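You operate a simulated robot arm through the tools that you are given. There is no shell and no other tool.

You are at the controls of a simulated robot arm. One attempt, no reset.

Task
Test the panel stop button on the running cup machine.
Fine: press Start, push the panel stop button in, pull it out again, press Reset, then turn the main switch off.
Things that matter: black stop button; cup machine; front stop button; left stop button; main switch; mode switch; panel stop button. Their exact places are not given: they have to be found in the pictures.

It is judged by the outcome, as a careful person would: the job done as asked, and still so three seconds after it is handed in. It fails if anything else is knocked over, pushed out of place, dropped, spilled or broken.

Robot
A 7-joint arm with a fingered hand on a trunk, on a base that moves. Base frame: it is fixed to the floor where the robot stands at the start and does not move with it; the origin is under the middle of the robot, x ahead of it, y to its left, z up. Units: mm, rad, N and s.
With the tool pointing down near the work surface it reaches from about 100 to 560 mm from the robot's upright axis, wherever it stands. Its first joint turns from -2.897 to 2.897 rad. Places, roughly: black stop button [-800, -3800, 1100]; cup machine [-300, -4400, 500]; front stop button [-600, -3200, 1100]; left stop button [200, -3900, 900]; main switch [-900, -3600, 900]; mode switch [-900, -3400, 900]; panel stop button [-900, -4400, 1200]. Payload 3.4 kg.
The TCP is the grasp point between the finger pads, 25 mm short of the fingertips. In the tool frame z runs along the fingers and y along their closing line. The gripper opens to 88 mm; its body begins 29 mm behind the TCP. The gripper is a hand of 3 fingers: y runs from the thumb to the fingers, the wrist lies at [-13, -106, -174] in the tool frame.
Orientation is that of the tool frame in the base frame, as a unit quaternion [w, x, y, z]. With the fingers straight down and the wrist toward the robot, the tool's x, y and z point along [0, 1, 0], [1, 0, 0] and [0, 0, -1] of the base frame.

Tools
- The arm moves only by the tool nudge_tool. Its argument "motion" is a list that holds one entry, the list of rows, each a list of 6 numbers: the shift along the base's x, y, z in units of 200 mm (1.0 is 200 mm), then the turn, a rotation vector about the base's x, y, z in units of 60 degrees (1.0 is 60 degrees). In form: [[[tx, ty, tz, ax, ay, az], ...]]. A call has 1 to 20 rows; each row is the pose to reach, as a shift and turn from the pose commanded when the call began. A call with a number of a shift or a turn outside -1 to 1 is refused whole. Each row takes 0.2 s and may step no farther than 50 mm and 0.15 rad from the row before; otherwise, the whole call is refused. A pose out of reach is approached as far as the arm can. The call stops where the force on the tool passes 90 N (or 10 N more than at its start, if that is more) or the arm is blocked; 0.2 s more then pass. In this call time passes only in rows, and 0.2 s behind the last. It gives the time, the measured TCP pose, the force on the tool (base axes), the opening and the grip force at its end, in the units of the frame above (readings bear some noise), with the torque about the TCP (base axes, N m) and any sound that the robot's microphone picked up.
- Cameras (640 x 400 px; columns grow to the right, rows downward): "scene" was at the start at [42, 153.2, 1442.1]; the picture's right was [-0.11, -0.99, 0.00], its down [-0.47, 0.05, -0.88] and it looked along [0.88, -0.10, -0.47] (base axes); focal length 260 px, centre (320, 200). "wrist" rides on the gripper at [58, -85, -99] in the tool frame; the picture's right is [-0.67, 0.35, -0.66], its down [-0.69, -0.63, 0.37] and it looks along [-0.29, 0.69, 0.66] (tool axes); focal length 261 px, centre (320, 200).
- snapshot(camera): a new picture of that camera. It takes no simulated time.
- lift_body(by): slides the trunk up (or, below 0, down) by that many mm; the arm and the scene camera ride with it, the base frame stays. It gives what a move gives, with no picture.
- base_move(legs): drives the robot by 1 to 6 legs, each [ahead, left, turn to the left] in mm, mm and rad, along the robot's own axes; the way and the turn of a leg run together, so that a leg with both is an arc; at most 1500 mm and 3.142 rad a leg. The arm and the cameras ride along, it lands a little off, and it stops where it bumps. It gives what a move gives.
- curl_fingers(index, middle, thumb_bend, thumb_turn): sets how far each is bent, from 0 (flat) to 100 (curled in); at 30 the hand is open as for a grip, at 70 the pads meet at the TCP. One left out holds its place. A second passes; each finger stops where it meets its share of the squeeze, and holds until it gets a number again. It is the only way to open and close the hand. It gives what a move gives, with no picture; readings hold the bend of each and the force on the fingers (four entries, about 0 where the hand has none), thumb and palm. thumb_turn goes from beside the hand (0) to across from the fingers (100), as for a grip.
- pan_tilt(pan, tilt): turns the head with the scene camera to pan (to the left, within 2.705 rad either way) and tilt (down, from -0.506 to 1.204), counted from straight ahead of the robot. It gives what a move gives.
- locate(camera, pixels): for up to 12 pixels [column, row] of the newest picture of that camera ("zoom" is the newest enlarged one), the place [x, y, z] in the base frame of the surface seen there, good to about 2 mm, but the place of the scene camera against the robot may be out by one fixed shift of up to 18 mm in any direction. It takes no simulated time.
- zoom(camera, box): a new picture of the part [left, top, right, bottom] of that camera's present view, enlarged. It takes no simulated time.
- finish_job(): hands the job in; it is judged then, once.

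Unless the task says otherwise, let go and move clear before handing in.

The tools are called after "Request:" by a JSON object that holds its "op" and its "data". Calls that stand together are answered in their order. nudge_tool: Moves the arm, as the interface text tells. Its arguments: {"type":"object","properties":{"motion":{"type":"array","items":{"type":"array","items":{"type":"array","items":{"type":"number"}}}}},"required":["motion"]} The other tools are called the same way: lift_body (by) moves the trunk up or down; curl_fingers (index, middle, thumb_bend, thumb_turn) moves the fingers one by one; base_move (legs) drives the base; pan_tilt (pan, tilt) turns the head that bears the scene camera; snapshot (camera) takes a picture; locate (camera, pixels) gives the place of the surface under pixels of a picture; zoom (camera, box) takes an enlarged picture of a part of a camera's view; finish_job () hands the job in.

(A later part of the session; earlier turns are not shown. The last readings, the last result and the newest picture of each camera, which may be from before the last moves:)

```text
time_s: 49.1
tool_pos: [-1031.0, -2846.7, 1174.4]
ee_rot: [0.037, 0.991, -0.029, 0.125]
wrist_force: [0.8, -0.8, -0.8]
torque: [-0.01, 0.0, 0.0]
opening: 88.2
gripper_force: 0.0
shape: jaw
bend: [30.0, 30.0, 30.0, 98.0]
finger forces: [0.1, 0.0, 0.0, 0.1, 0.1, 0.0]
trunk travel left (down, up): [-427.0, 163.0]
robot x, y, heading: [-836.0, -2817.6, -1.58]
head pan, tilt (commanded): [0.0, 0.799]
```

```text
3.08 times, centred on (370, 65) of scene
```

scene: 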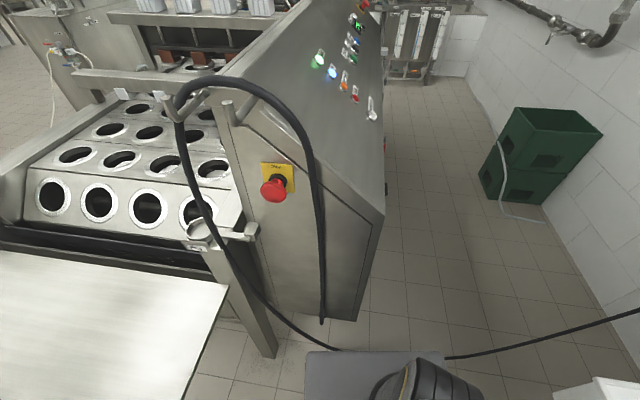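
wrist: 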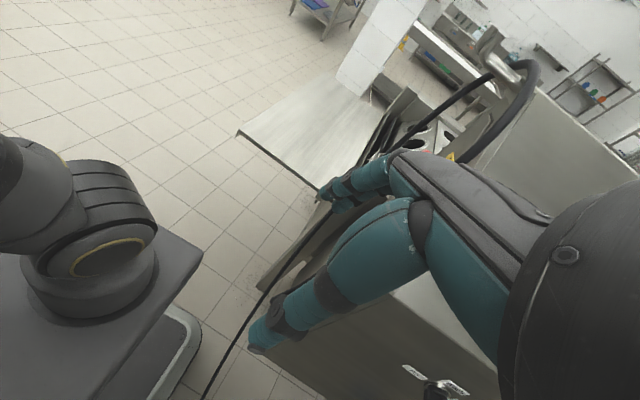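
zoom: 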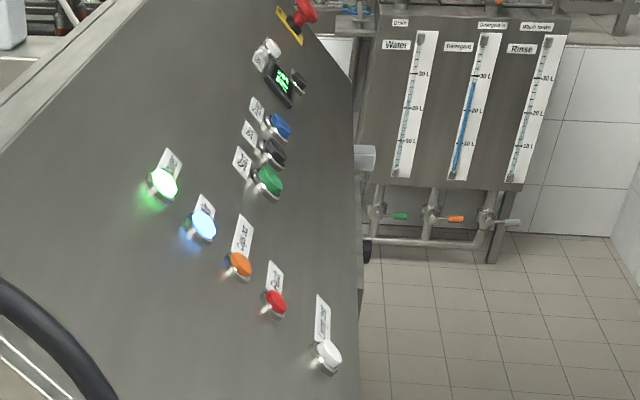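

The counter corner is at (-1157,-2925) and the cabinet side at x≈-791, so at x≈-975 I have 50–80 mm on both sides; the cable lies flat there. I'll drive in carefully in two short legs.

Request:
{"op": "base_move", "data": {"legs": [[30, -138, 0.008], [120, 0, 0]]}}

Request:
{"op": "snapshot", "data": {"camera": "scene"}}

```text
time_s: 51.3
tool_pos: [-1171.2, -2994.8, 1175.8]
ee_rot: [0.037, 0.991, -0.025, 0.126]
wrist_force: [-0.5, 0.9, -0.7]
torque: [0.04, 0.02, 0.0]
opening: 88.1
gripper_force: 0.1
shape: jaw
bend: [30.0, 30.0, 30.0, 98.0]
finger forces: [0.0, 0.0, 0.1, 0.0, 0.1, 0.0]
trunk travel left (down, up): [-427.0, 163.0]
robot x, y, heading: [-979.6, -2966.4, -1.573]
head pan, tilt (commanded): [0.0, 0.799]
```

```text
taken
```

scene: 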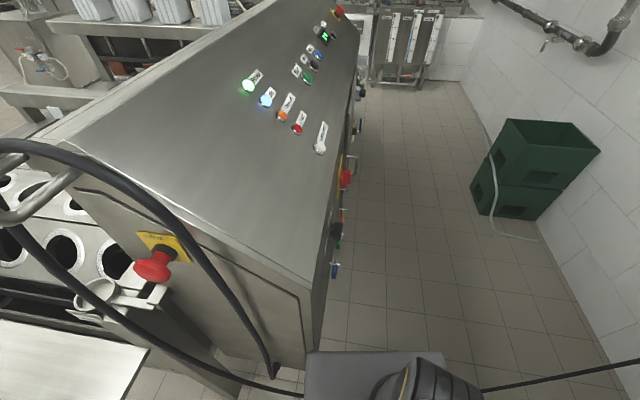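

No bump, and the cable didn't hinder the chassis. I'll measure how far the side controls (345,180), (337,230), (335,270) stick out before going on.

Request:
{"op": "locate", "data": {"camera": "scene", "pixels": [[347, 180], [338, 229], [334, 270], [340, 212], [358, 127], [361, 95], [320, 262], [311, 345], [365, 80], [318, 150]]}}

Request:
{"op": "zoom", "data": {"camera": "scene", "box": [280, 60, 400, 290]}}

```text
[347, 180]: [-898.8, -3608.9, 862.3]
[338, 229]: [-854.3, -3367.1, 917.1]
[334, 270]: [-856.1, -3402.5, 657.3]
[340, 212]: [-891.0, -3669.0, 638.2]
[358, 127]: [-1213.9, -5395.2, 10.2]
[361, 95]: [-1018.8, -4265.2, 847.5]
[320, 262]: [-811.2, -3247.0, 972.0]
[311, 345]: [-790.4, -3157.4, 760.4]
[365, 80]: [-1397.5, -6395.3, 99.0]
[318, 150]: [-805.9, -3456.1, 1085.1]
```

```text
1.74 times, centred on (340, 175) of scene
```

zoom: 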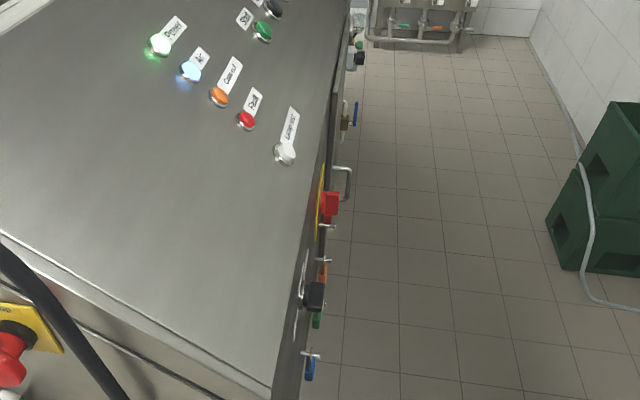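

The mode switch knob is at about (-854,-3367,917) and the red main switch at about (-899,-3609,862). I'll go on past the counter end, then angle away from these controls while crossing the flat part of the cable.

Request:
{"op": "base_move", "data": {"legs": [[110, 0, 0], [200, -70, 0], [220, -70, 0]]}}

Request:
{"op": "snapshot", "data": {"camera": "scene"}}

```text
time_s: 52.6
tool_pos: [-1153.7, -3188.4, 1123.6]
ee_rot: [-0.018, 0.978, -0.061, 0.198]
wrist_force: [-0.4, -0.6, 0.2]
torque: [0.0, -0.02, 0.03]
opening: 87.9
gripper_force: 0.0
shape: jaw
bend: [30.0, 30.0, 30.0, 97.0]
finger forces: [0.0, 0.0, 0.0, 0.0, 0.1, 0.1]
trunk travel left (down, up): [-427.0, 163.0]
robot x, y, heading: [-959.7, -3052.0, -1.508]
head pan, tilt (commanded): [0.0, 0.799]
stopped in leg 1: the robot was blocked; the commanded pose is now the measured one
```

```text
taken
```

scene: 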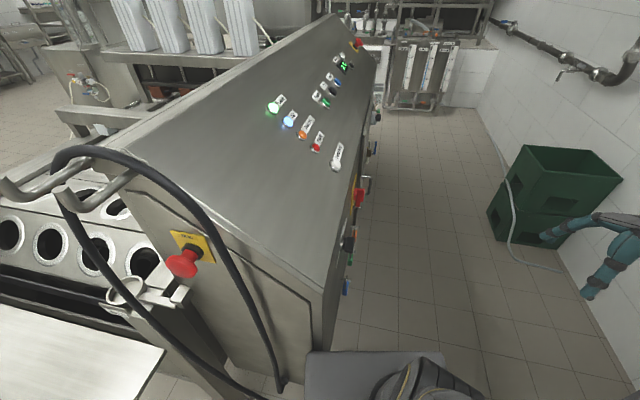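

Blocked at y=-3052 with the robot nudged toward +x and the arm swung forward. I'll look down on both sides to find out what the chassis touches.

Request:
{"op": "pan_tilt", "data": {"pan": -0.9, "tilt": 1.2}}

Request:
{"op": "snapshot", "data": {"camera": "scene"}}

Request:
{"op": "pan_tilt", "data": {"pan": 0.7, "tilt": 1.2}}

Request:
{"op": "snapshot", "data": {"camera": "scene"}}

Request:
{"op": "pan_tilt", "data": {"pan": 2.2, "tilt": 1.2}}

Request:
{"op": "snapshot", "data": {"camera": "scene"}}

Request:
{"op": "pan_tilt", "data": {"pan": -2.3, "tilt": 1.2}}

Request:
{"op": "snapshot", "data": {"camera": "scene"}}

```text
time_s: 53.9
tool_pos: [-1152.7, -3183.1, 1128.0]
ee_rot: [-0.012, 0.98, -0.06, 0.189]
wrist_force: [0.7, 0.0, 0.7]
torque: [0.02, 0.01, -0.01]
opening: 87.9
gripper_force: 0.0
shape: jaw
bend: [30.0, 30.0, 30.0, 97.0]
finger forces: [0.1, 0.0, 0.1, 0.0, 0.0, 0.0]
trunk travel left (down, up): [-427.0, 163.0]
robot x, y, heading: [-957.6, -3052.8, -1.506]
head pan, tilt (commanded): [-0.901, 1.201]
```

```text
taken
```

scene: 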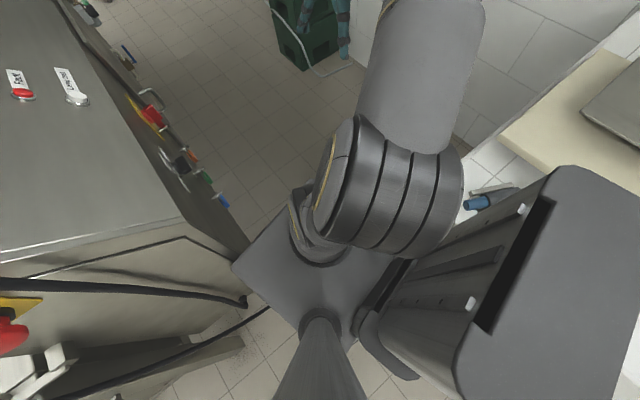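

```text
time_s: 55.5
tool_pos: [-1153.0, -3184.9, 1129.3]
ee_rot: [-0.012, 0.98, -0.058, 0.189]
wrist_force: [-1.3, 0.6, -1.4]
torque: [0.02, -0.01, 0.0]
opening: 87.5
gripper_force: 0.1
shape: jaw
bend: [30.0, 30.0, 30.0, 97.0]
finger forces: [0.0, 0.0, 0.0, 0.1, 0.0, 0.0]
trunk travel left (down, up): [-427.0, 163.0]
robot x, y, heading: [-958.8, -3055.3, -1.504]
head pan, tilt (commanded): [0.7, 1.201]
```

```text
taken
```

scene: 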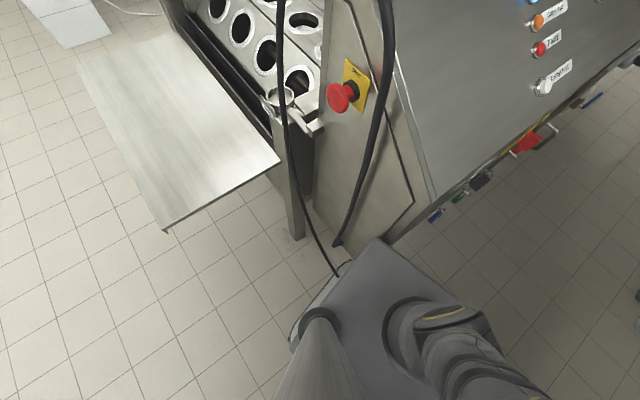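

```text
time_s: 57.1
tool_pos: [-1154.1, -3184.9, 1129.5]
ee_rot: [-0.012, 0.98, -0.058, 0.188]
wrist_force: [-0.1, -0.1, 0.1]
torque: [-0.01, -0.01, 0.01]
opening: 87.5
gripper_force: 0.0
shape: jaw
bend: [30.0, 30.0, 30.0, 97.0]
finger forces: [0.0, 0.1, 0.0, 0.0, 0.0, 0.0]
trunk travel left (down, up): [-427.0, 163.0]
robot x, y, heading: [-960.0, -3058.9, -1.506]
head pan, tilt (commanded): [2.201, 1.201]
```

```text
taken
```

scene: 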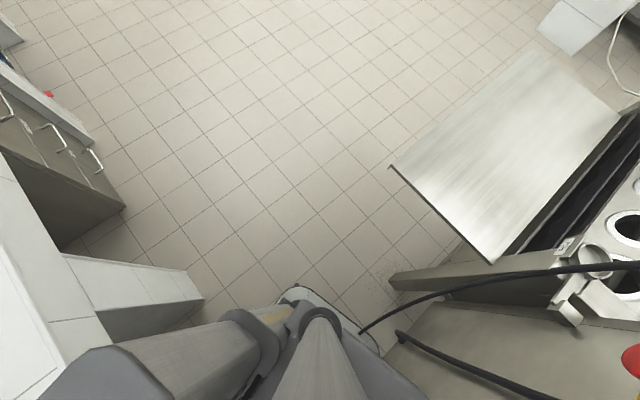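

```text
time_s: 60.7
tool_pos: [-1152.4, -3185.4, 1128.5]
ee_rot: [-0.011, 0.98, -0.056, 0.188]
wrist_force: [0.4, -0.3, -0.4]
torque: [0.01, 0.02, 0.01]
opening: 87.6
gripper_force: 0.1
shape: jaw
bend: [30.0, 30.0, 30.0, 97.0]
finger forces: [0.0, 0.0, 0.1, 0.1, 0.0, 0.0]
trunk travel left (down, up): [-427.0, 163.0]
robot x, y, heading: [-961.2, -3054.7, -1.503]
head pan, tilt (commanded): [-2.3, 1.201]
```

```text
taken
```

scene: 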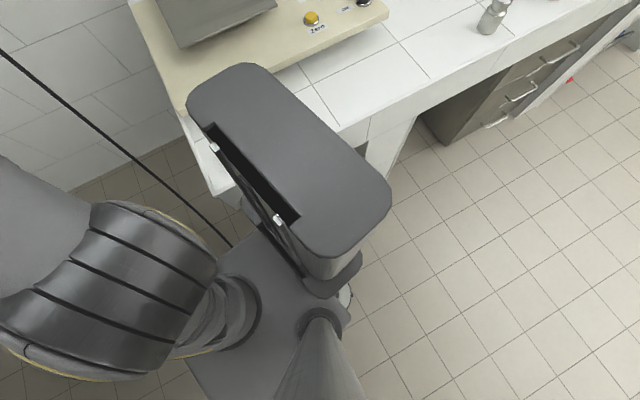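

Pictures show the left cable going under the chassis rim at (338,275), and the column slab close to the counter's end in the last view. I'll measure the slab corners, chassis rim and the counter end now.

Request:
{"op": "locate", "data": {"camera": "scene", "pixels": [[245, 70], [388, 190], [380, 215], [195, 105], [320, 245], [213, 150], [215, 190], [200, 165], [345, 300], [350, 265], [245, 210], [230, 240]]}}

Request:
{"op": "zoom", "data": {"camera": "scene", "box": [160, 60, 420, 330]}}

```text
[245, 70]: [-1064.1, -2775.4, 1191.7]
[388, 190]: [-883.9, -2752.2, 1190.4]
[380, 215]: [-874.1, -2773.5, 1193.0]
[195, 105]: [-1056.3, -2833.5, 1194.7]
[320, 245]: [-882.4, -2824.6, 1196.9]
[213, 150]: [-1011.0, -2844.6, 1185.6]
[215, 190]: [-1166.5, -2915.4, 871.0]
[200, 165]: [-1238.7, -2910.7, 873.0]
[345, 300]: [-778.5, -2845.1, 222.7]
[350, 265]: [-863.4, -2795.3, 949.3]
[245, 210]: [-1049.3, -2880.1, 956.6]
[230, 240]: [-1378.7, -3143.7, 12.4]
```

```text
1.48 times, centred on (290, 195) of scene
```

zoom: 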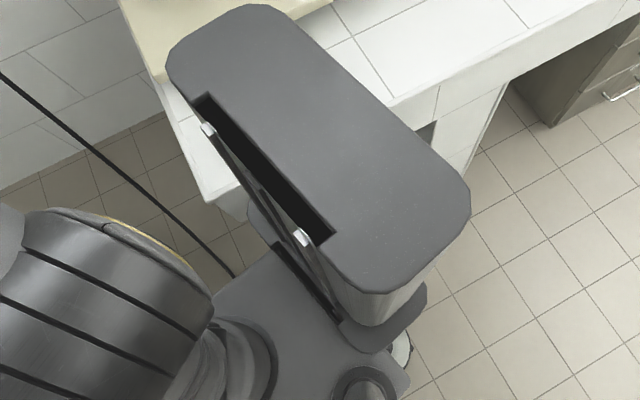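

The slab corners come out about 200 mm farther back than the reported robot position would put them, so the reported base position may have drifted by wheel slip. I'll cross-check with the pole, plate and wrist camera.

Request:
{"op": "locate", "data": {"camera": "scene", "pixels": [[320, 325], [320, 380], [235, 290], [200, 360], [160, 60], [190, 190], [310, 18], [490, 15], [150, 240], [300, 300]]}}

Request:
{"op": "snapshot", "data": {"camera": "wrist"}}

Request:
{"op": "pan_tilt", "data": {"pan": -0.6, "tilt": 0.9}}

Request:
{"op": "snapshot", "data": {"camera": "scene"}}

```text
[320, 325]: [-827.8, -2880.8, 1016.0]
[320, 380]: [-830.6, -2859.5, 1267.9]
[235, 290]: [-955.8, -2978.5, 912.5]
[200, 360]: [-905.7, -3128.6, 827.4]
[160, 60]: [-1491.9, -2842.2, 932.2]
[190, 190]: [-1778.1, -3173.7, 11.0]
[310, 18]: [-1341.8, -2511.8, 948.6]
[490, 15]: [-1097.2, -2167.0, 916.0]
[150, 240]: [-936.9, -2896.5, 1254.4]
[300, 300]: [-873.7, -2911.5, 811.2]
```

```text
taken
```

wrist: 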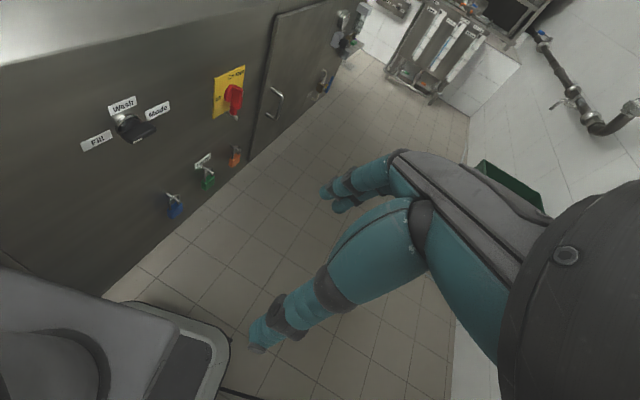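

```text
time_s: 62.5
tool_pos: [-1153.5, -3185.4, 1128.8]
ee_rot: [-0.012, 0.981, -0.055, 0.187]
wrist_force: [0.1, 0.0, 0.6]
torque: [0.01, 0.03, 0.01]
opening: 87.9
gripper_force: 0.1
shape: jaw
bend: [30.0, 30.0, 30.0, 97.0]
finger forces: [0.1, 0.0, 0.0, 0.0, 0.0, 0.1]
trunk travel left (down, up): [-427.0, 163.0]
robot x, y, heading: [-957.0, -3052.9, -1.501]
head pan, tilt (commanded): [-0.6, 0.901]
```

```text
taken
```

scene: 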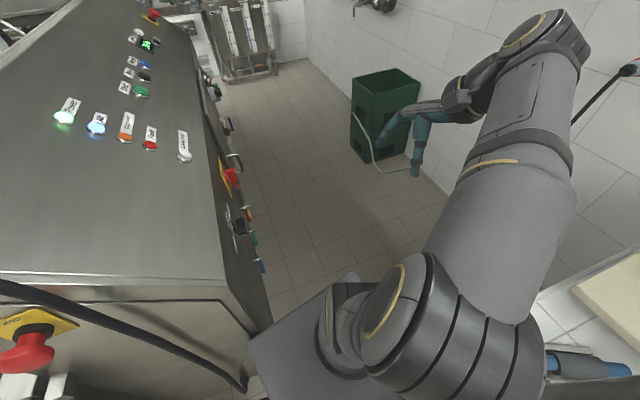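

I'll compare the same features in both cameras: main switch (scene (231,178), wrist (233,98)), mode knob (scene (239,226), wrist (135,128)), and locate the hand itself.

Request:
{"op": "locate", "data": {"camera": "scene", "pixels": [[231, 178], [239, 226], [425, 112], [416, 165], [380, 145], [460, 100], [150, 145], [123, 135], [183, 155], [150, 15], [250, 385], [260, 320]]}}

Request:
{"op": "locate", "data": {"camera": "wrist", "pixels": [[233, 98], [135, 128], [175, 210], [208, 178], [236, 155], [300, 120], [230, 80], [180, 310], [100, 310], [265, 330], [330, 190], [110, 290]]}}

```text
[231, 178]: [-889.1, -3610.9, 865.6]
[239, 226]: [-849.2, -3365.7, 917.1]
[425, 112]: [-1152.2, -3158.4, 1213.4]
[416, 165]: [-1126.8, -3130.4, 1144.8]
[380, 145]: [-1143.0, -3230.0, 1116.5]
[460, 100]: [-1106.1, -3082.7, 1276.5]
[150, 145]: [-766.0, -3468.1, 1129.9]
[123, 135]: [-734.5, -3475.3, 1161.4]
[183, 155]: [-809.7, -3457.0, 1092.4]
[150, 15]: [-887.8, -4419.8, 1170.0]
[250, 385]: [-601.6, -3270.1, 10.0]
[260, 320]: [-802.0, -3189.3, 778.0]
```

```text
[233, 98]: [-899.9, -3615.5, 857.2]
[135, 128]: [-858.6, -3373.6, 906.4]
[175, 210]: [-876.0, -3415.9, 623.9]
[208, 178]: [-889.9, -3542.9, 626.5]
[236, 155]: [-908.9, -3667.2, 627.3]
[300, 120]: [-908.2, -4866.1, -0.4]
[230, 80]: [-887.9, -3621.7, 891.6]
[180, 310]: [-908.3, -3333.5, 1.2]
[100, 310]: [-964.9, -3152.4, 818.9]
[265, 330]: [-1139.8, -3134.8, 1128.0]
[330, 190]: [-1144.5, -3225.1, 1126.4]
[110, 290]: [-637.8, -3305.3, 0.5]
```

Both cameras agree on the hand, and the slab/plate slopes show the robot is pitched back about 0.08 rad: the front wheels have climbed onto the floor cable. I'm also skewed toward the cabinet, so I'll back off the cable, align parallel to the cabinet side (heading ≈ -1.70), and then cross the flat part squarely.

Request:
{"op": "base_move", "data": {"legs": [[-90, 0, 0]]}}

```text
time_s: 63.2
tool_pos: [-1131.9, -3308.1, 1082.5]
ee_rot: [-0.072, 0.979, -0.055, 0.182]
wrist_force: [0.0, 0.6, -0.2]
torque: [0.01, 0.0, 0.0]
opening: 87.8
gripper_force: 0.0
shape: jaw
bend: [30.0, 30.0, 30.0, 98.0]
finger forces: [0.1, 0.2, 0.0, 0.0, 0.0, 0.0]
trunk travel left (down, up): [-427.0, 163.0]
robot x, y, heading: [-958.7, -3035.9, -1.486]
head pan, tilt (commanded): [-0.6, 0.901]
stopped in leg 1: the robot was blocked; the commanded pose is now the measured one
```

Blocked again and the hand swung forward and down (-3308, z 1082), which looks like the whole robot rocking rather than the arm moving. I'll measure the present tilt from the plate and slab.

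Request:
{"op": "pan_tilt", "data": {"pan": -2.3, "tilt": 1.2}}

Request:
{"op": "snapshot", "data": {"camera": "scene"}}

Request:
{"op": "locate", "data": {"camera": "scene", "pixels": [[245, 70], [380, 195], [195, 105], [320, 245], [320, 325], [320, 380], [200, 360], [300, 300], [215, 190], [345, 300], [270, 150], [235, 290]]}}

```text
time_s: 64.9
tool_pos: [-1133.4, -3295.8, 1088.1]
ee_rot: [-0.065, 0.98, -0.058, 0.18]
wrist_force: [-0.1, 0.2, 0.1]
torque: [-0.02, -0.02, 0.0]
opening: 87.9
gripper_force: 0.0
shape: jaw
bend: [30.0, 30.0, 30.0, 98.0]
finger forces: [0.0, 0.0, 0.1, 0.1, 0.0, 0.1]
trunk travel left (down, up): [-427.0, 163.0]
robot x, y, heading: [-959.2, -3035.2, -1.492]
head pan, tilt (commanded): [-2.3, 1.201]
```

```text
taken
```

scene: 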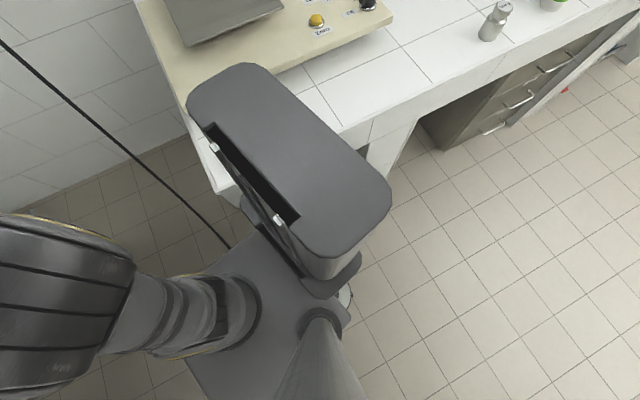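

```text
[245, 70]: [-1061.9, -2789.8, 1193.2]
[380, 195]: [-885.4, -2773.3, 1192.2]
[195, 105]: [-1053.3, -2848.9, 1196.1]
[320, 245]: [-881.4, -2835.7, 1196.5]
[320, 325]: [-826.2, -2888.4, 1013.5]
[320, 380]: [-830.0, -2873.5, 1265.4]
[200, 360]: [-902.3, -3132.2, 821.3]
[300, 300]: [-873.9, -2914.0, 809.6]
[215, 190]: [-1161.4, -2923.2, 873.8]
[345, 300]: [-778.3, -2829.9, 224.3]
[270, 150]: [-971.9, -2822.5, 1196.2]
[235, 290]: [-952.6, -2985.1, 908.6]
```

The tilt has eased to about 0.055 rad. In the earlier view the plate's front-left corner (250,340) sits right at the cabinet edge (262,325): it's that corner (z≈820) that's caught, not the cable. I'll back off and to the right.

Request:
{"op": "base_move", "data": {"legs": [[-60, -30, 0]]}}

```text
time_s: 65.9
tool_pos: [-1169.2, -3261.1, 1083.7]
ee_rot: [-0.074, 0.979, -0.067, 0.176]
wrist_force: [0.2, -0.4, -0.7]
torque: [0.02, -0.03, 0.02]
opening: 87.8
gripper_force: 0.1
shape: jaw
bend: [30.0, 30.0, 30.0, 98.0]
finger forces: [0.0, 0.0, 0.0, 0.0, 0.0, 0.0]
trunk travel left (down, up): [-427.0, 163.0]
robot x, y, heading: [-999.3, -2986.0, -1.5]
head pan, tilt (commanded): [-2.3, 1.201]
```

Freed: robot at (-999,-2986). Now I'll turn to about -1.70 (parallel with the cabinet side) and look at the clearances.

Request:
{"op": "base_move", "data": {"legs": [[0, 0, -0.2]]}}

Request:
{"op": "pan_tilt", "data": {"pan": 0.3, "tilt": 1.1}}

Request:
{"op": "snapshot", "data": {"camera": "scene"}}

```text
time_s: 67.1
tool_pos: [-1221.1, -3221.3, 1083.8]
ee_rot: [-0.056, 0.968, -0.165, 0.183]
wrist_force: [-0.6, 0.0, 0.6]
torque: [-0.01, 0.02, 0.03]
opening: 87.9
gripper_force: 0.1
shape: jaw
bend: [30.0, 30.0, 30.0, 98.0]
finger forces: [0.0, 0.0, 0.1, 0.0, 0.1, 0.2]
trunk travel left (down, up): [-427.0, 163.0]
robot x, y, heading: [-997.9, -2985.7, -1.702]
head pan, tilt (commanded): [-2.3, 1.201]
```

```text
time_s: 69.4
tool_pos: [-1220.3, -3221.4, 1084.8]
ee_rot: [-0.056, 0.968, -0.165, 0.183]
wrist_force: [-0.7, -0.9, -0.4]
torque: [0.01, -0.01, -0.04]
opening: 87.7
gripper_force: 0.0
shape: jaw
bend: [30.0, 30.0, 30.0, 98.0]
finger forces: [0.0, 0.0, 0.1, 0.0, 0.0, 0.0]
trunk travel left (down, up): [-427.0, 163.0]
robot x, y, heading: [-996.7, -2987.9, -1.7]
head pan, tilt (commanded): [0.3, 1.1]
```

```text
taken
```

scene: 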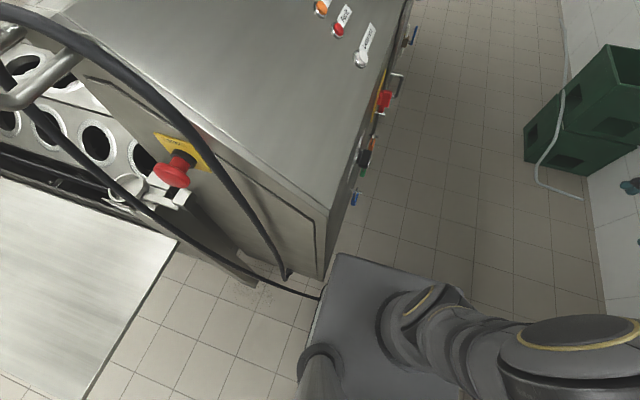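

Request:
{"op": "locate", "data": {"camera": "scene", "pixels": [[340, 256], [325, 300], [455, 288], [320, 270], [332, 215], [287, 275], [305, 370], [318, 296], [385, 100], [355, 195], [270, 265], [330, 350]]}}

Request:
{"op": "zoom", "data": {"camera": "scene", "box": [240, 180, 480, 400]}}

```text
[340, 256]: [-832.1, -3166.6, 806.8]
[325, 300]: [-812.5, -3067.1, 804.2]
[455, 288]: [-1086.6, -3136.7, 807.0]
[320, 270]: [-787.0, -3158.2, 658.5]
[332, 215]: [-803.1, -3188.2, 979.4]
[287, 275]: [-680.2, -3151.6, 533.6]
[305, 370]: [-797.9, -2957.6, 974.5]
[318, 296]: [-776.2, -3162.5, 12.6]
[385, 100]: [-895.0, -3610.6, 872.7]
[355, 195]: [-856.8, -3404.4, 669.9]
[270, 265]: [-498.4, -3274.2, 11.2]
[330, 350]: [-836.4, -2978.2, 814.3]
```

```text
1.82 times, centred on (360, 290) of scene
```

zoom: 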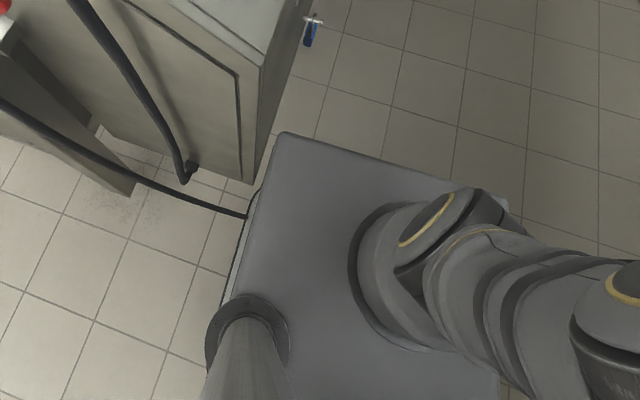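

Upright again: plate corner (-832,-3167) is 40 mm from the cabinet side (-792), column about 65 mm from the counter edge. I'll drive ahead parallel to the cabinet until the column is past the counter's end.

Request:
{"op": "base_move", "data": {"legs": [[190, -12, 0]]}}

```text
time_s: 70.9
tool_pos: [-1256.0, -3403.9, 1084.6]
ee_rot: [-0.056, 0.968, -0.164, 0.183]
wrist_force: [0.5, 0.6, -0.1]
torque: [-0.03, 0.02, -0.03]
opening: 87.8
gripper_force: 0.0
shape: jaw
bend: [30.0, 30.0, 30.0, 98.0]
finger forces: [0.0, 0.0, 0.2, 0.1, 0.1, 0.0]
trunk travel left (down, up): [-427.0, 163.0]
robot x, y, heading: [-1031.1, -3170.3, -1.702]
head pan, tilt (commanded): [0.3, 1.1]
```

Good, the column has cleared the counter end. I'll continue down the corridor, easing away from the cabinet.

Request:
{"op": "base_move", "data": {"legs": [[150, -90, 0], [300, -80, 0], [100, -200, 0]]}}

Request:
{"op": "pan_tilt", "data": {"pan": 1.3, "tilt": 0.5}}

Request:
{"op": "snapshot", "data": {"camera": "scene"}}

```text
time_s: 75.4
tool_pos: [-1694.6, -3892.6, 1084.7]
ee_rot: [-0.056, 0.967, -0.167, 0.183]
wrist_force: [-0.1, -0.1, -0.1]
torque: [0.01, -0.01, 0.04]
opening: 88.0
gripper_force: 0.1
shape: jaw
bend: [30.0, 30.0, 30.0, 98.0]
finger forces: [0.0, 0.0, 0.0, 0.0, 0.0, 0.0]
trunk travel left (down, up): [-427.0, 163.0]
robot x, y, heading: [-1470.2, -3656.3, -1.713]
head pan, tilt (commanded): [0.3, 1.1]
```

```text
time_s: 76.6
tool_pos: [-1695.6, -3893.0, 1083.7]
ee_rot: [-0.055, 0.967, -0.169, 0.183]
wrist_force: [0.4, -0.6, 0.0]
torque: [0.0, 0.03, 0.02]
opening: 87.9
gripper_force: 0.1
shape: jaw
bend: [30.0, 30.0, 30.0, 98.0]
finger forces: [0.0, 0.1, 0.0, 0.0, 0.0, 0.1]
trunk travel left (down, up): [-427.0, 163.0]
robot x, y, heading: [-1469.2, -3659.1, -1.71]
head pan, tilt (commanded): [1.3, 0.499]
```

```text
taken
```

scene: 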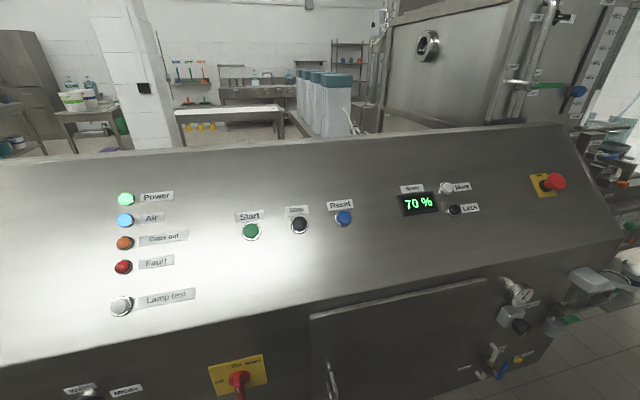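

Now the whole console is visible: Start (green, (250,232)), Stop (black, (299,225)), Reset (blue, (344,217)), panel stop (red, (553,182)), main switch (red/yellow, (238,380)). I'll zoom in and locate each.

Request:
{"op": "zoom", "data": {"camera": "scene", "box": [220, 180, 380, 280]}}

Request:
{"op": "locate", "data": {"camera": "zoom", "pixels": [[122, 205], [122, 235], [318, 178], [497, 148], [180, 280], [430, 240], [250, 100], [60, 330], [550, 300], [122, 225]]}}

Request:
{"op": "zoom", "data": {"camera": "scene", "box": [500, 150, 600, 220]}}

Request:
{"op": "locate", "data": {"camera": "zoom", "pixels": [[350, 195], [300, 215], [240, 190], [240, 270], [380, 210], [345, 170], [280, 130], [200, 330], [500, 300]]}}

Request:
{"op": "zoom", "data": {"camera": "scene", "box": [190, 330, 310, 400]}}

```text
4.00 times, centred on (300, 230) of scene
```

zoom: 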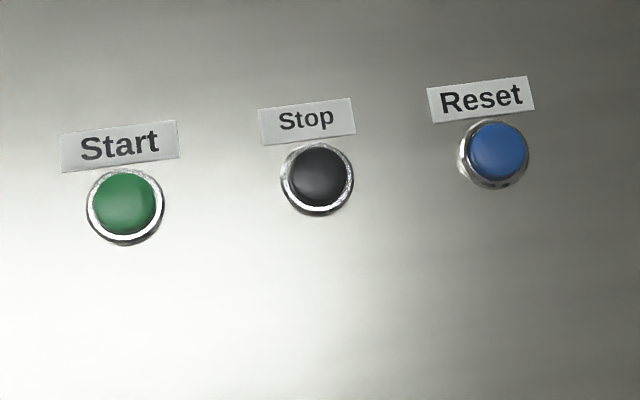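

```text
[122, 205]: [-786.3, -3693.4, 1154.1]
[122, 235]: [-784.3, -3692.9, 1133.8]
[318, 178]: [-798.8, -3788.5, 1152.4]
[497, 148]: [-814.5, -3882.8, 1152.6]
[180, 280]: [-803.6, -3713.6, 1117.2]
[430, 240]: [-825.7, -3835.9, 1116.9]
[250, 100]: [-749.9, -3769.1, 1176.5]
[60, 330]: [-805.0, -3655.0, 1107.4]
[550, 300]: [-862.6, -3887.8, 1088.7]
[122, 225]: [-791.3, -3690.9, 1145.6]
```

```text
5.71 times, centred on (550, 185) of scene
```

zoom: 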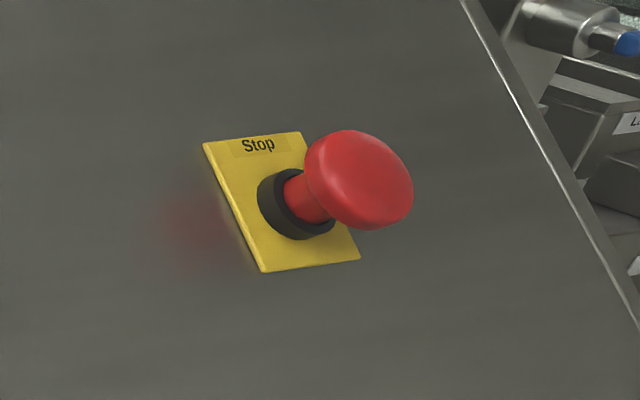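

```text
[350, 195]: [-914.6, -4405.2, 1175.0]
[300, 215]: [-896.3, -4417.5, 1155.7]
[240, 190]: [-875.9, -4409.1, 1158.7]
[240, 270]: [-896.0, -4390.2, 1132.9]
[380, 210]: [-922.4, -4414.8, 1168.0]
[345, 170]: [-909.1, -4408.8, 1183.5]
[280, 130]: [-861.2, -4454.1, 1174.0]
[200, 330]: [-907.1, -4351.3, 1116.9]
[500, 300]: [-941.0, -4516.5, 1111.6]
```

```text
5.33 times, centred on (250, 365) of scene
```

zoom: 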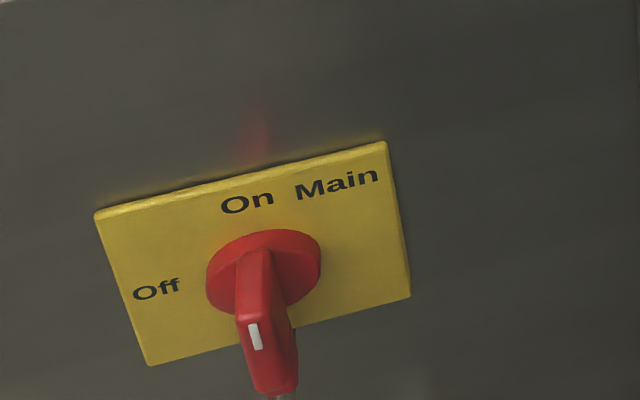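

I have the panel plane: normal ≈ (-0.68, 0.11, 0.73), square facing heading ≈ -0.16. The main switch handle is upright at On with Off to its left. I'll turn the robot to face the panel from here, where there's plenty of room.

Request:
{"op": "base_move", "data": {"legs": [[0, 0, 1.55]]}}

Request:
{"op": "pan_tilt", "data": {"pan": 0.0, "tilt": 0.45}}

Request:
{"op": "snapshot", "data": {"camera": "scene"}}

Request:
{"op": "snapshot", "data": {"camera": "wrist"}}

```text
time_s: 80.8
tool_pos: [-1243.9, -3889.0, 1084.6]
ee_rot: [-0.168, 0.809, 0.556, 0.092]
wrist_force: [0.0, 0.3, 0.0]
torque: [-0.02, -0.01, 0.02]
opening: 87.7
gripper_force: 0.1
shape: jaw
bend: [30.0, 30.0, 30.0, 98.0]
finger forces: [0.0, 0.0, 0.1, 0.0, 0.0, 0.0]
trunk travel left (down, up): [-427.0, 163.0]
robot x, y, heading: [-1469.5, -3659.1, -0.164]
head pan, tilt (commanded): [1.3, 0.499]
```

```text
time_s: 82.3
tool_pos: [-1243.7, -3889.3, 1084.8]
ee_rot: [-0.168, 0.809, 0.556, 0.092]
wrist_force: [-0.5, 0.4, -0.1]
torque: [0.01, 0.02, 0.0]
opening: 87.9
gripper_force: 0.0
shape: jaw
bend: [30.0, 30.0, 30.0, 98.0]
finger forces: [0.0, 0.0, 0.0, 0.0, 0.1, 0.0]
trunk travel left (down, up): [-427.0, 163.0]
robot x, y, heading: [-1464.5, -3660.6, -0.163]
head pan, tilt (commanded): [0.0, 0.45]
```

```text
taken
```

scene: 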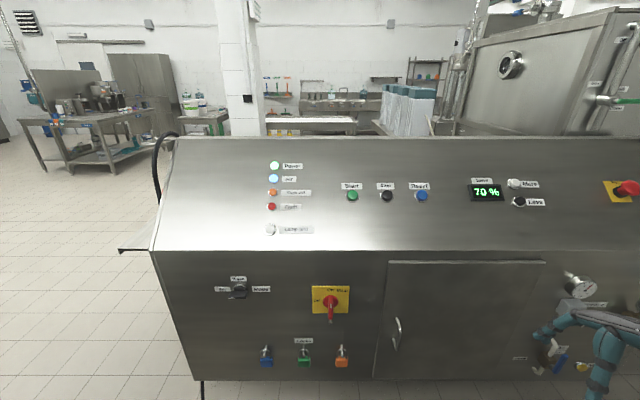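

```text
taken
```

wrist: 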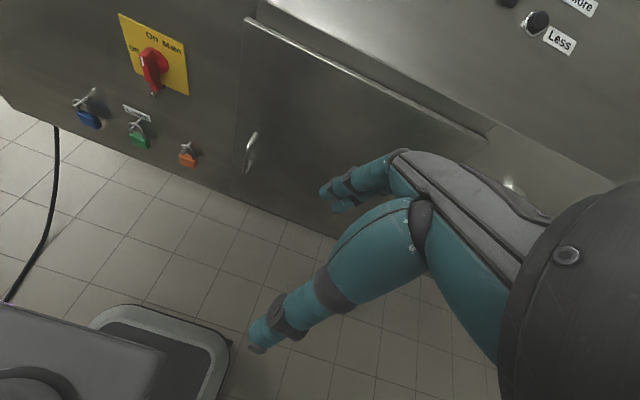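

Robot now faces the console squarely (heading -0.163) with the hand well clear. I'll bring the hand to a ready pose: fingers pointing along the panel's inward normal (forward-down ~43°), in front of me at z≈1250.

Request:
{"op": "nudge_tool", "data": {"motion": [[[0.088, 0.056, 0.103, -0.067, -0.096, 0.007], [0.176, 0.112, 0.206, -0.134, -0.192, 0.014], [0.264, 0.169, 0.309, -0.2, -0.288, 0.021], [0.352, 0.225, 0.412, -0.267, -0.384, 0.027], [0.44, 0.281, 0.516, -0.334, -0.479, 0.034], [0.529, 0.337, 0.619, -0.4, -0.575, 0.041], [0.617, 0.394, 0.722, -0.467, -0.671, 0.048], [0.705, 0.45, 0.825, -0.534, -0.767, 0.055], [0.705, 0.45, 0.825, -0.534, -0.767, 0.055]]]}}

Request:
{"op": "snapshot", "data": {"camera": "wrist"}}

Request:
{"op": "snapshot", "data": {"camera": "scene"}}

```text
time_s: 84.5
tool_pos: [-1076.3, -3805.1, 1216.7]
ee_rot: [0.248, 0.722, 0.61, 0.214]
wrist_force: [0.7, -0.3, 0.0]
torque: [0.0, 0.01, -0.02]
opening: 88.0
gripper_force: 0.1
shape: jaw
bend: [30.0, 30.0, 30.0, 98.0]
finger forces: [0.1, 0.0, 0.0, 0.0, 0.1, 0.1]
trunk travel left (down, up): [-427.0, 163.0]
robot x, y, heading: [-1471.4, -3657.4, -0.165]
head pan, tilt (commanded): [0.0, 0.45]
stopped in row 9: the arm was blocked; the commanded pose is now the measured one
```

```text
taken
```

wrist: 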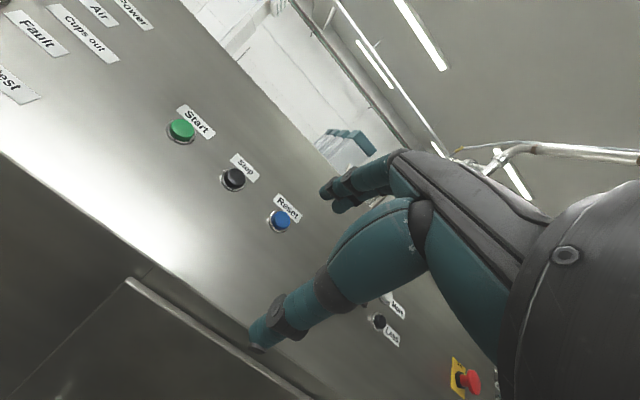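

```text
taken
```

scene: 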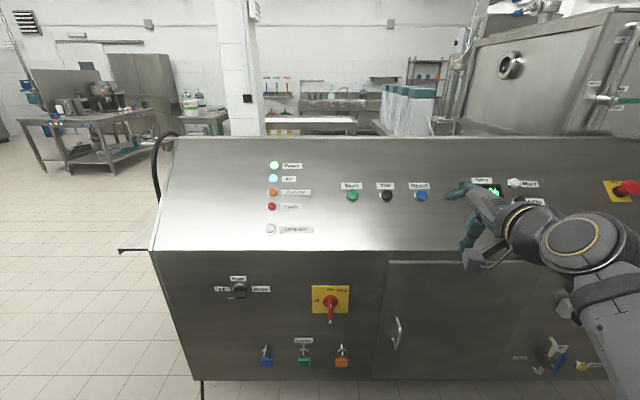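

The hand is nearly at the ready pose (5° and ~30 mm short, arm reported blocked – maybe a joint limit). Nothing touches it. I'll test a small upward-back move to see how it behaves.

Request:
{"op": "nudge_tool", "data": {"motion": [[[-0.05, 0.01, 0.05, 0, 0, 0], [-0.1, 0.02, 0.1, 0, 0, 0], [-0.15, 0.025, 0.15, 0, 0, 0], [-0.15, 0.025, 0.15, 0, 0, 0]]]}}

```text
time_s: 85.7
tool_pos: [-1089.2, -3802.0, 1225.3]
ee_rot: [0.225, 0.728, 0.616, 0.198]
wrist_force: [0.6, 0.2, -0.5]
torque: [-0.01, 0.02, 0.04]
opening: 87.7
gripper_force: 0.0
shape: jaw
bend: [30.0, 30.0, 30.0, 98.0]
finger forces: [0.1, 0.0, 0.0, 0.0, 0.0, 0.0]
trunk travel left (down, up): [-427.0, 163.0]
robot x, y, heading: [-1468.8, -3660.6, -0.162]
head pan, tilt (commanded): [0.0, 0.45]
stopped in row 4: the arm was blocked; the commanded pose is now the measured one
```

The arm is at a joint limit this high relative to its shoulder. Raising the trunk will let the arm work lower and freer; I'll lift by 150 mm (hand is well clear of everything).

Request:
{"op": "lift_body", "data": {"by": 150}}

Request:
{"op": "nudge_tool", "data": {"motion": [[[-0.05, 0.01, -0.12, 0, 0, 0], [-0.1, 0.02, -0.24, 0, 0, 0], [-0.1, 0.02, -0.36, 0, 0, 0], [-0.1, 0.02, -0.48, 0, 0, 0], [-0.1, 0.02, -0.48, 0, 0, 0]]]}}

```text
time_s: 87.4
tool_pos: [-1089.5, -3802.8, 1379.0]
ee_rot: [0.227, 0.728, 0.615, 0.2]
wrist_force: [-0.5, 0.4, 0.2]
torque: [0.02, 0.01, 0.0]
opening: 87.6
gripper_force: 0.1
shape: jaw
bend: [30.0, 30.0, 30.0, 98.0]
finger forces: [0.1, 0.0, 0.1, 0.0, 0.0, 0.0]
trunk travel left (down, up): [-577.0, 13.0]
robot x, y, heading: [-1469.4, -3657.5, -0.159]
head pan, tilt (commanded): [0.0, 0.45]
```

```text
time_s: 88.6
tool_pos: [-1105.4, -3800.9, 1274.2]
ee_rot: [0.215, 0.733, 0.618, 0.188]
wrist_force: [0.7, -0.3, -0.6]
torque: [-0.04, 0.02, -0.03]
opening: 87.8
gripper_force: 0.1
shape: jaw
bend: [30.0, 30.0, 30.0, 98.0]
finger forces: [0.0, 0.0, 0.1, 0.0, 0.0, 0.1]
trunk travel left (down, up): [-577.0, 13.0]
robot x, y, heading: [-1468.6, -3658.1, -0.161]
head pan, tilt (commanded): [0.0, 0.45]
```

The arm moves freely now. I'll add the remaining ~8° of pitch while lowering a little.

Request:
{"op": "nudge_tool", "data": {"motion": [[[0, 0, -0.1, -0.007, -0.044, 0], [0, 0, -0.2, -0.014, -0.088, 0], [0, 0, -0.3, -0.021, -0.131, 0], [0, 0, -0.3, -0.021, -0.131, 0], [0, 0, -0.3, -0.021, -0.131, 0]]]}}

Request:
{"op": "snapshot", "data": {"camera": "wrist"}}

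Request:
{"op": "snapshot", "data": {"camera": "scene"}}

```text
time_s: 89.3
tool_pos: [-1092.3, -3800.2, 1183.8]
ee_rot: [0.209, 0.735, 0.623, 0.166]
wrist_force: [0.3, -0.5, 0.8]
torque: [0.02, 0.03, 0.01]
opening: 88.1
gripper_force: 0.1
shape: jaw
bend: [30.0, 30.0, 30.0, 98.0]
finger forces: [0.1, 0.0, 0.1, 0.1, 0.0, 0.1]
trunk travel left (down, up): [-577.0, 13.0]
robot x, y, heading: [-1474.2, -3659.1, -0.162]
head pan, tilt (commanded): [0.0, 0.45]
stopped in row 3: the arm was blocked; the commanded pose is now the measured one
```

```text
taken
```

wrist: 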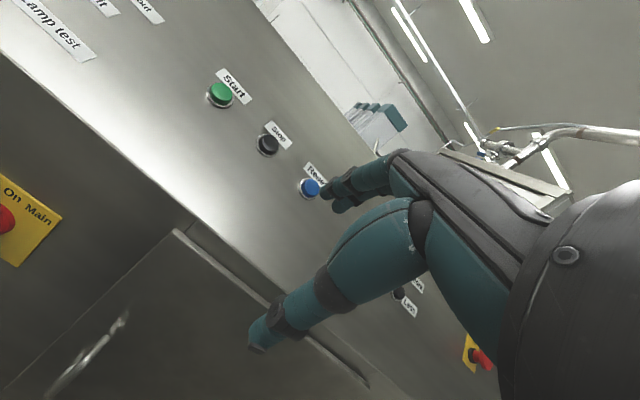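

```text
taken
```

scene: 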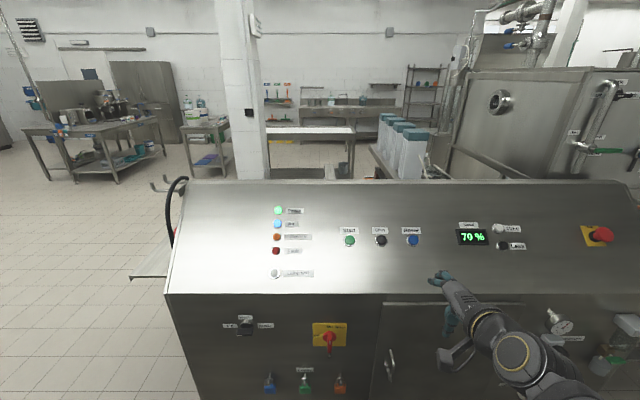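

The pitch is now about 31° forward; it seems limited by the wrist at this distance. I'll try extending the arm forward and up (still >150 mm from the panel) while adding pitch.

Request:
{"op": "nudge_tool", "data": {"motion": [[[0.1, -0.016, 0.08, 0, 0, 0], [0.2, -0.032, 0.16, 0, 0, 0], [0.3, -0.048, 0.24, 0, -0.03, 0], [0.4, -0.064, 0.3, -0.01, -0.06, 0], [0.5, -0.08, 0.3, -0.015, -0.09, 0], [0.5, -0.08, 0.3, -0.02, -0.13, 0], [0.5, -0.08, 0.3, -0.02, -0.13, 0]]]}}

```text
time_s: 90.9
tool_pos: [-992.8, -3818.7, 1250.1]
ee_rot: [0.261, 0.719, 0.608, 0.212]
wrist_force: [-0.9, 0.1, -0.2]
torque: [0.01, 0.02, -0.03]
opening: 87.9
gripper_force: 0.1
shape: jaw
bend: [30.0, 30.0, 30.0, 98.0]
finger forces: [0.1, 0.0, 0.0, 0.0, 0.0, 0.0]
trunk travel left (down, up): [-577.0, 13.0]
robot x, y, heading: [-1467.9, -3655.6, -0.158]
head pan, tilt (commanded): [0.0, 0.45]
```

That works: hand at (-993,-3819,1250), pitch ≈39°, free of force. Now I'll locate the buttons with the wrist camera, which carries no camera-shift error.

Request:
{"op": "snapshot", "data": {"camera": "wrist"}}

```text
taken
```

wrist: 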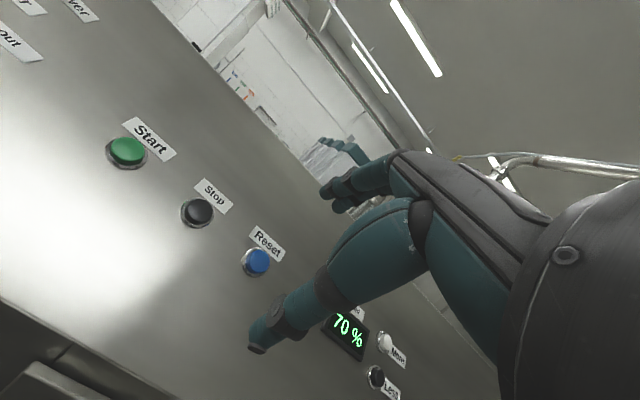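

Request:
{"op": "locate", "data": {"camera": "wrist", "pixels": [[127, 150], [127, 163], [200, 211], [257, 261], [200, 280], [90, 220], [230, 130], [160, 200], [300, 270], [257, 345], [345, 185], [120, 167]]}}

Request:
{"op": "locate", "data": {"camera": "scene", "pixels": [[349, 239], [381, 239], [413, 239], [602, 234], [590, 240], [329, 338]]}}

```text
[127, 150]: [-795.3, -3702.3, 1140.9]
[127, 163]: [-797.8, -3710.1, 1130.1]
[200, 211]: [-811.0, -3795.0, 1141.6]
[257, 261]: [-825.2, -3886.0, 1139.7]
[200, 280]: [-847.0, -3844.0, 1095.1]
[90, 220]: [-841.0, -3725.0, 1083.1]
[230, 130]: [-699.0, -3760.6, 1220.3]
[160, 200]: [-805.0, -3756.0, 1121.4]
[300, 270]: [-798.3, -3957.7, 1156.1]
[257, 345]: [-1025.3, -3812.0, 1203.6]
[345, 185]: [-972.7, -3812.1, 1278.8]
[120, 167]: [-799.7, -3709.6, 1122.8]
```

```text
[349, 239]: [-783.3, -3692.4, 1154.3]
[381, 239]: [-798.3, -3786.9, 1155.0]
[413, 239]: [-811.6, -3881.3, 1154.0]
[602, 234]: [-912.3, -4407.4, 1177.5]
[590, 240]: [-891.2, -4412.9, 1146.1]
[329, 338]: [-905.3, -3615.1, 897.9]
```

Wrist-camera values: Start (-795,-3702,1141), Stop (-811,-3795,1142), Reset (-825,-3886,1140); the scene camera is shifted by about (+12,+7,+13). I'll close the fingers to a compact pinch to use as a pressing tip.

Request:
{"op": "curl_fingers", "data": {"index": 70, "middle": 70, "thumb_bend": 70, "thumb_turn": 100}}

Request:
{"op": "snapshot", "data": {"camera": "wrist"}}

Request:
{"op": "zoom", "data": {"camera": "scene", "box": [380, 180, 560, 340]}}

```text
time_s: 91.9
tool_pos: [-993.1, -3817.9, 1250.0]
ee_rot: [0.261, 0.72, 0.607, 0.211]
wrist_force: [0.0, 0.5, 0.1]
torque: [0.0, -0.02, 0.0]
opening: 0.1
gripper_force: 0.1
shape: fingers
bend: [70.0, 70.0, 70.0, 100.0]
finger forces: [0.0, 0.0, 0.1, 0.0, 0.0, 0.0]
trunk travel left (down, up): [-577.0, 13.0]
robot x, y, heading: [-1467.7, -3663.0, -0.161]
head pan, tilt (commanded): [0.0, 0.45]
```

```text
taken
```

wrist: 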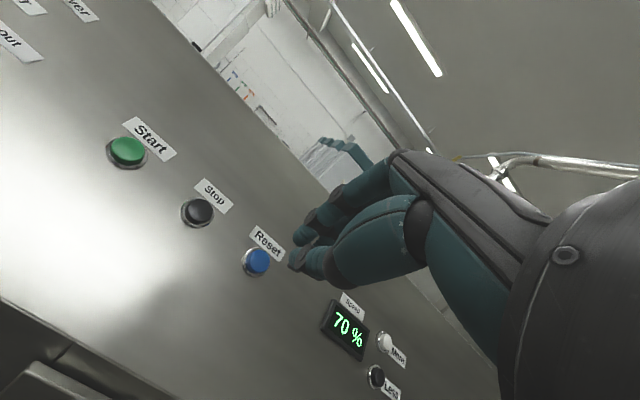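

```text
2.50 times, centred on (470, 260) of scene
```

zoom: 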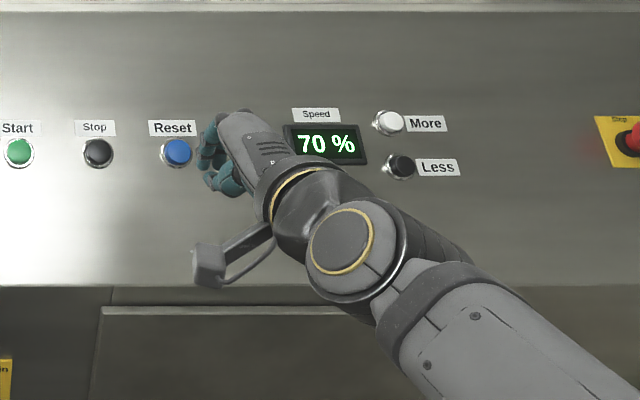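

Request:
{"op": "zoom", "data": {"camera": "wrist", "box": [260, 170, 420, 300]}}

Request:
{"op": "locate", "data": {"camera": "zoom", "pixels": [[125, 375], [140, 340], [160, 290], [185, 245], [150, 300], [200, 300], [250, 385], [210, 215], [300, 180], [130, 350]]}}

```text
3.08 times, centred on (340, 235) of wrist
```

zoom: 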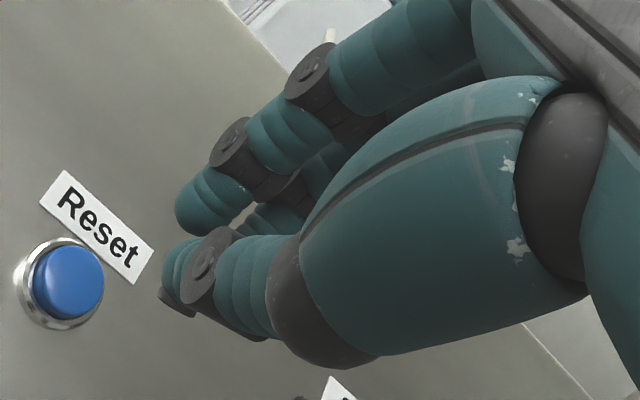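

```text
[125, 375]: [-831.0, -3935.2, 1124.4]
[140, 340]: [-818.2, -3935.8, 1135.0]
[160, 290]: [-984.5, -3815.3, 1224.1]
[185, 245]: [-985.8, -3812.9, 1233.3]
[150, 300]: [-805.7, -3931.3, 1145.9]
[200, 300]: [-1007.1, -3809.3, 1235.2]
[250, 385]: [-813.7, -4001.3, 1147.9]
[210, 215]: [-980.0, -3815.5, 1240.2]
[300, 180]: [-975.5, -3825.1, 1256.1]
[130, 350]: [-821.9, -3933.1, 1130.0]
```

The pinched tips sit 25 mm beyond the TCP as expected. I'll move the base 115 mm ahead and 125 mm left so that Start comes into comfortable reach (tips will still be ~110 mm off the panel).

Request:
{"op": "base_move", "data": {"legs": [[115, 125, 0]]}}

Request:
{"op": "snapshot", "data": {"camera": "wrist"}}

```text
time_s: 93.4
tool_pos: [-858.4, -3709.4, 1249.1]
ee_rot: [0.262, 0.72, 0.607, 0.21]
wrist_force: [-0.1, 0.4, -0.2]
torque: [0.03, 0.04, -0.03]
opening: 0.0
gripper_force: 0.1
shape: fingers
bend: [70.0, 70.0, 70.0, 100.0]
finger forces: [0.0, 0.0, 0.0, 0.1, 0.0, 0.1]
trunk travel left (down, up): [-577.0, 13.0]
robot x, y, heading: [-1334.8, -3554.0, -0.16]
head pan, tilt (commanded): [0.0, 0.45]
```

```text
taken
```

wrist: 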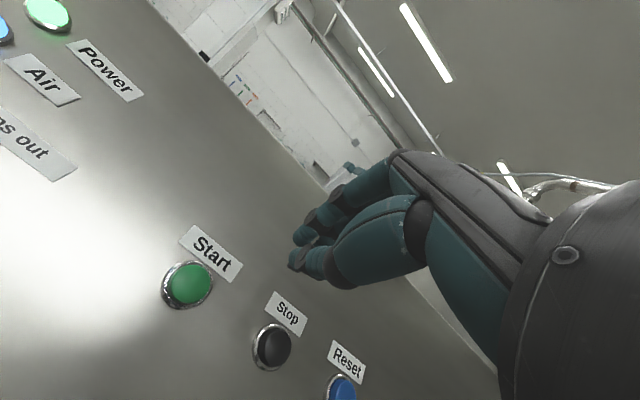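

Request:
{"op": "locate", "data": {"camera": "wrist", "pixels": [[190, 284], [187, 270], [180, 290], [200, 275], [274, 345], [340, 388], [150, 230], [230, 330], [110, 280]]}}

Request:
{"op": "snapshot", "data": {"camera": "scene"}}

```text
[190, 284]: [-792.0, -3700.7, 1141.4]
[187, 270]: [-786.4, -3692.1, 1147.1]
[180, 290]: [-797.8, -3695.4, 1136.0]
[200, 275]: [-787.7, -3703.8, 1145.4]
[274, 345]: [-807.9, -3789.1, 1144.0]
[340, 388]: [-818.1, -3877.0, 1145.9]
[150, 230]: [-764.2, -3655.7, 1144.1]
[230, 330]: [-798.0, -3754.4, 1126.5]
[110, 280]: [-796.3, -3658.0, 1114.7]
```

```text
taken
```

scene: 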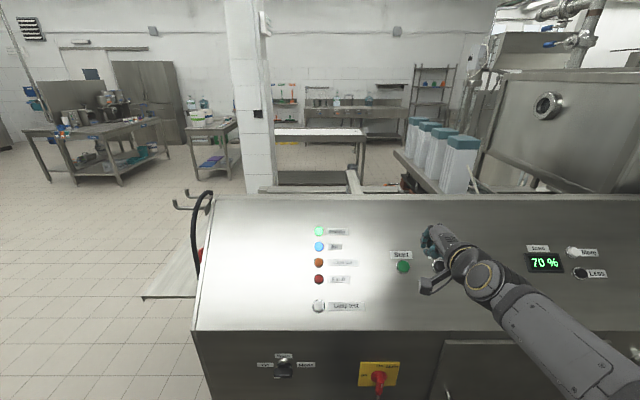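

Start's cap centre is at about (-793,-3701,1141), 12 mm above the panel. I'll move to a standoff 30 mm off it along the panel normal.

Request:
{"op": "nudge_tool", "data": {"motion": [[[0.05, 0.025, -0.11, 0, 0, 0], [0.1, 0.05, -0.22, 0, 0, 0], [0.148, 0.0735, -0.335, 0, 0, 0], [0.148, 0.0735, -0.335, 0, 0, 0]]]}}

Request:
{"op": "snapshot", "data": {"camera": "wrist"}}

```text
time_s: 94.4
tool_pos: [-829.7, -3696.8, 1181.5]
ee_rot: [0.26, 0.72, 0.608, 0.212]
wrist_force: [-0.1, 0.4, -0.1]
torque: [0.0, 0.0, 0.01]
opening: 0.0
gripper_force: 0.0
shape: fingers
bend: [70.0, 70.0, 70.0, 100.0]
finger forces: [0.0, 0.1, 0.0, 0.1, 0.0, 0.0]
trunk travel left (down, up): [-577.0, 13.0]
robot x, y, heading: [-1334.7, -3552.9, -0.164]
head pan, tilt (commanded): [0.0, 0.45]
```

```text
taken
```

wrist: 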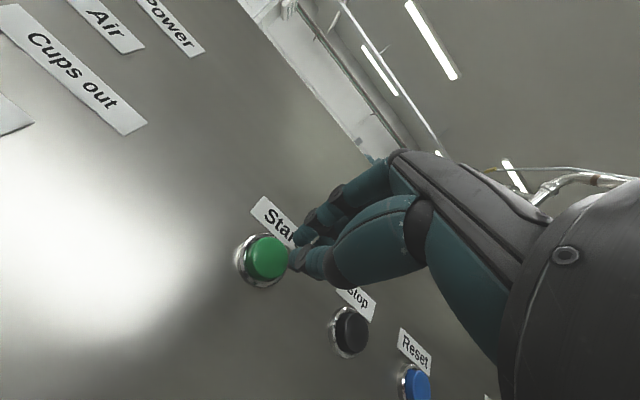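

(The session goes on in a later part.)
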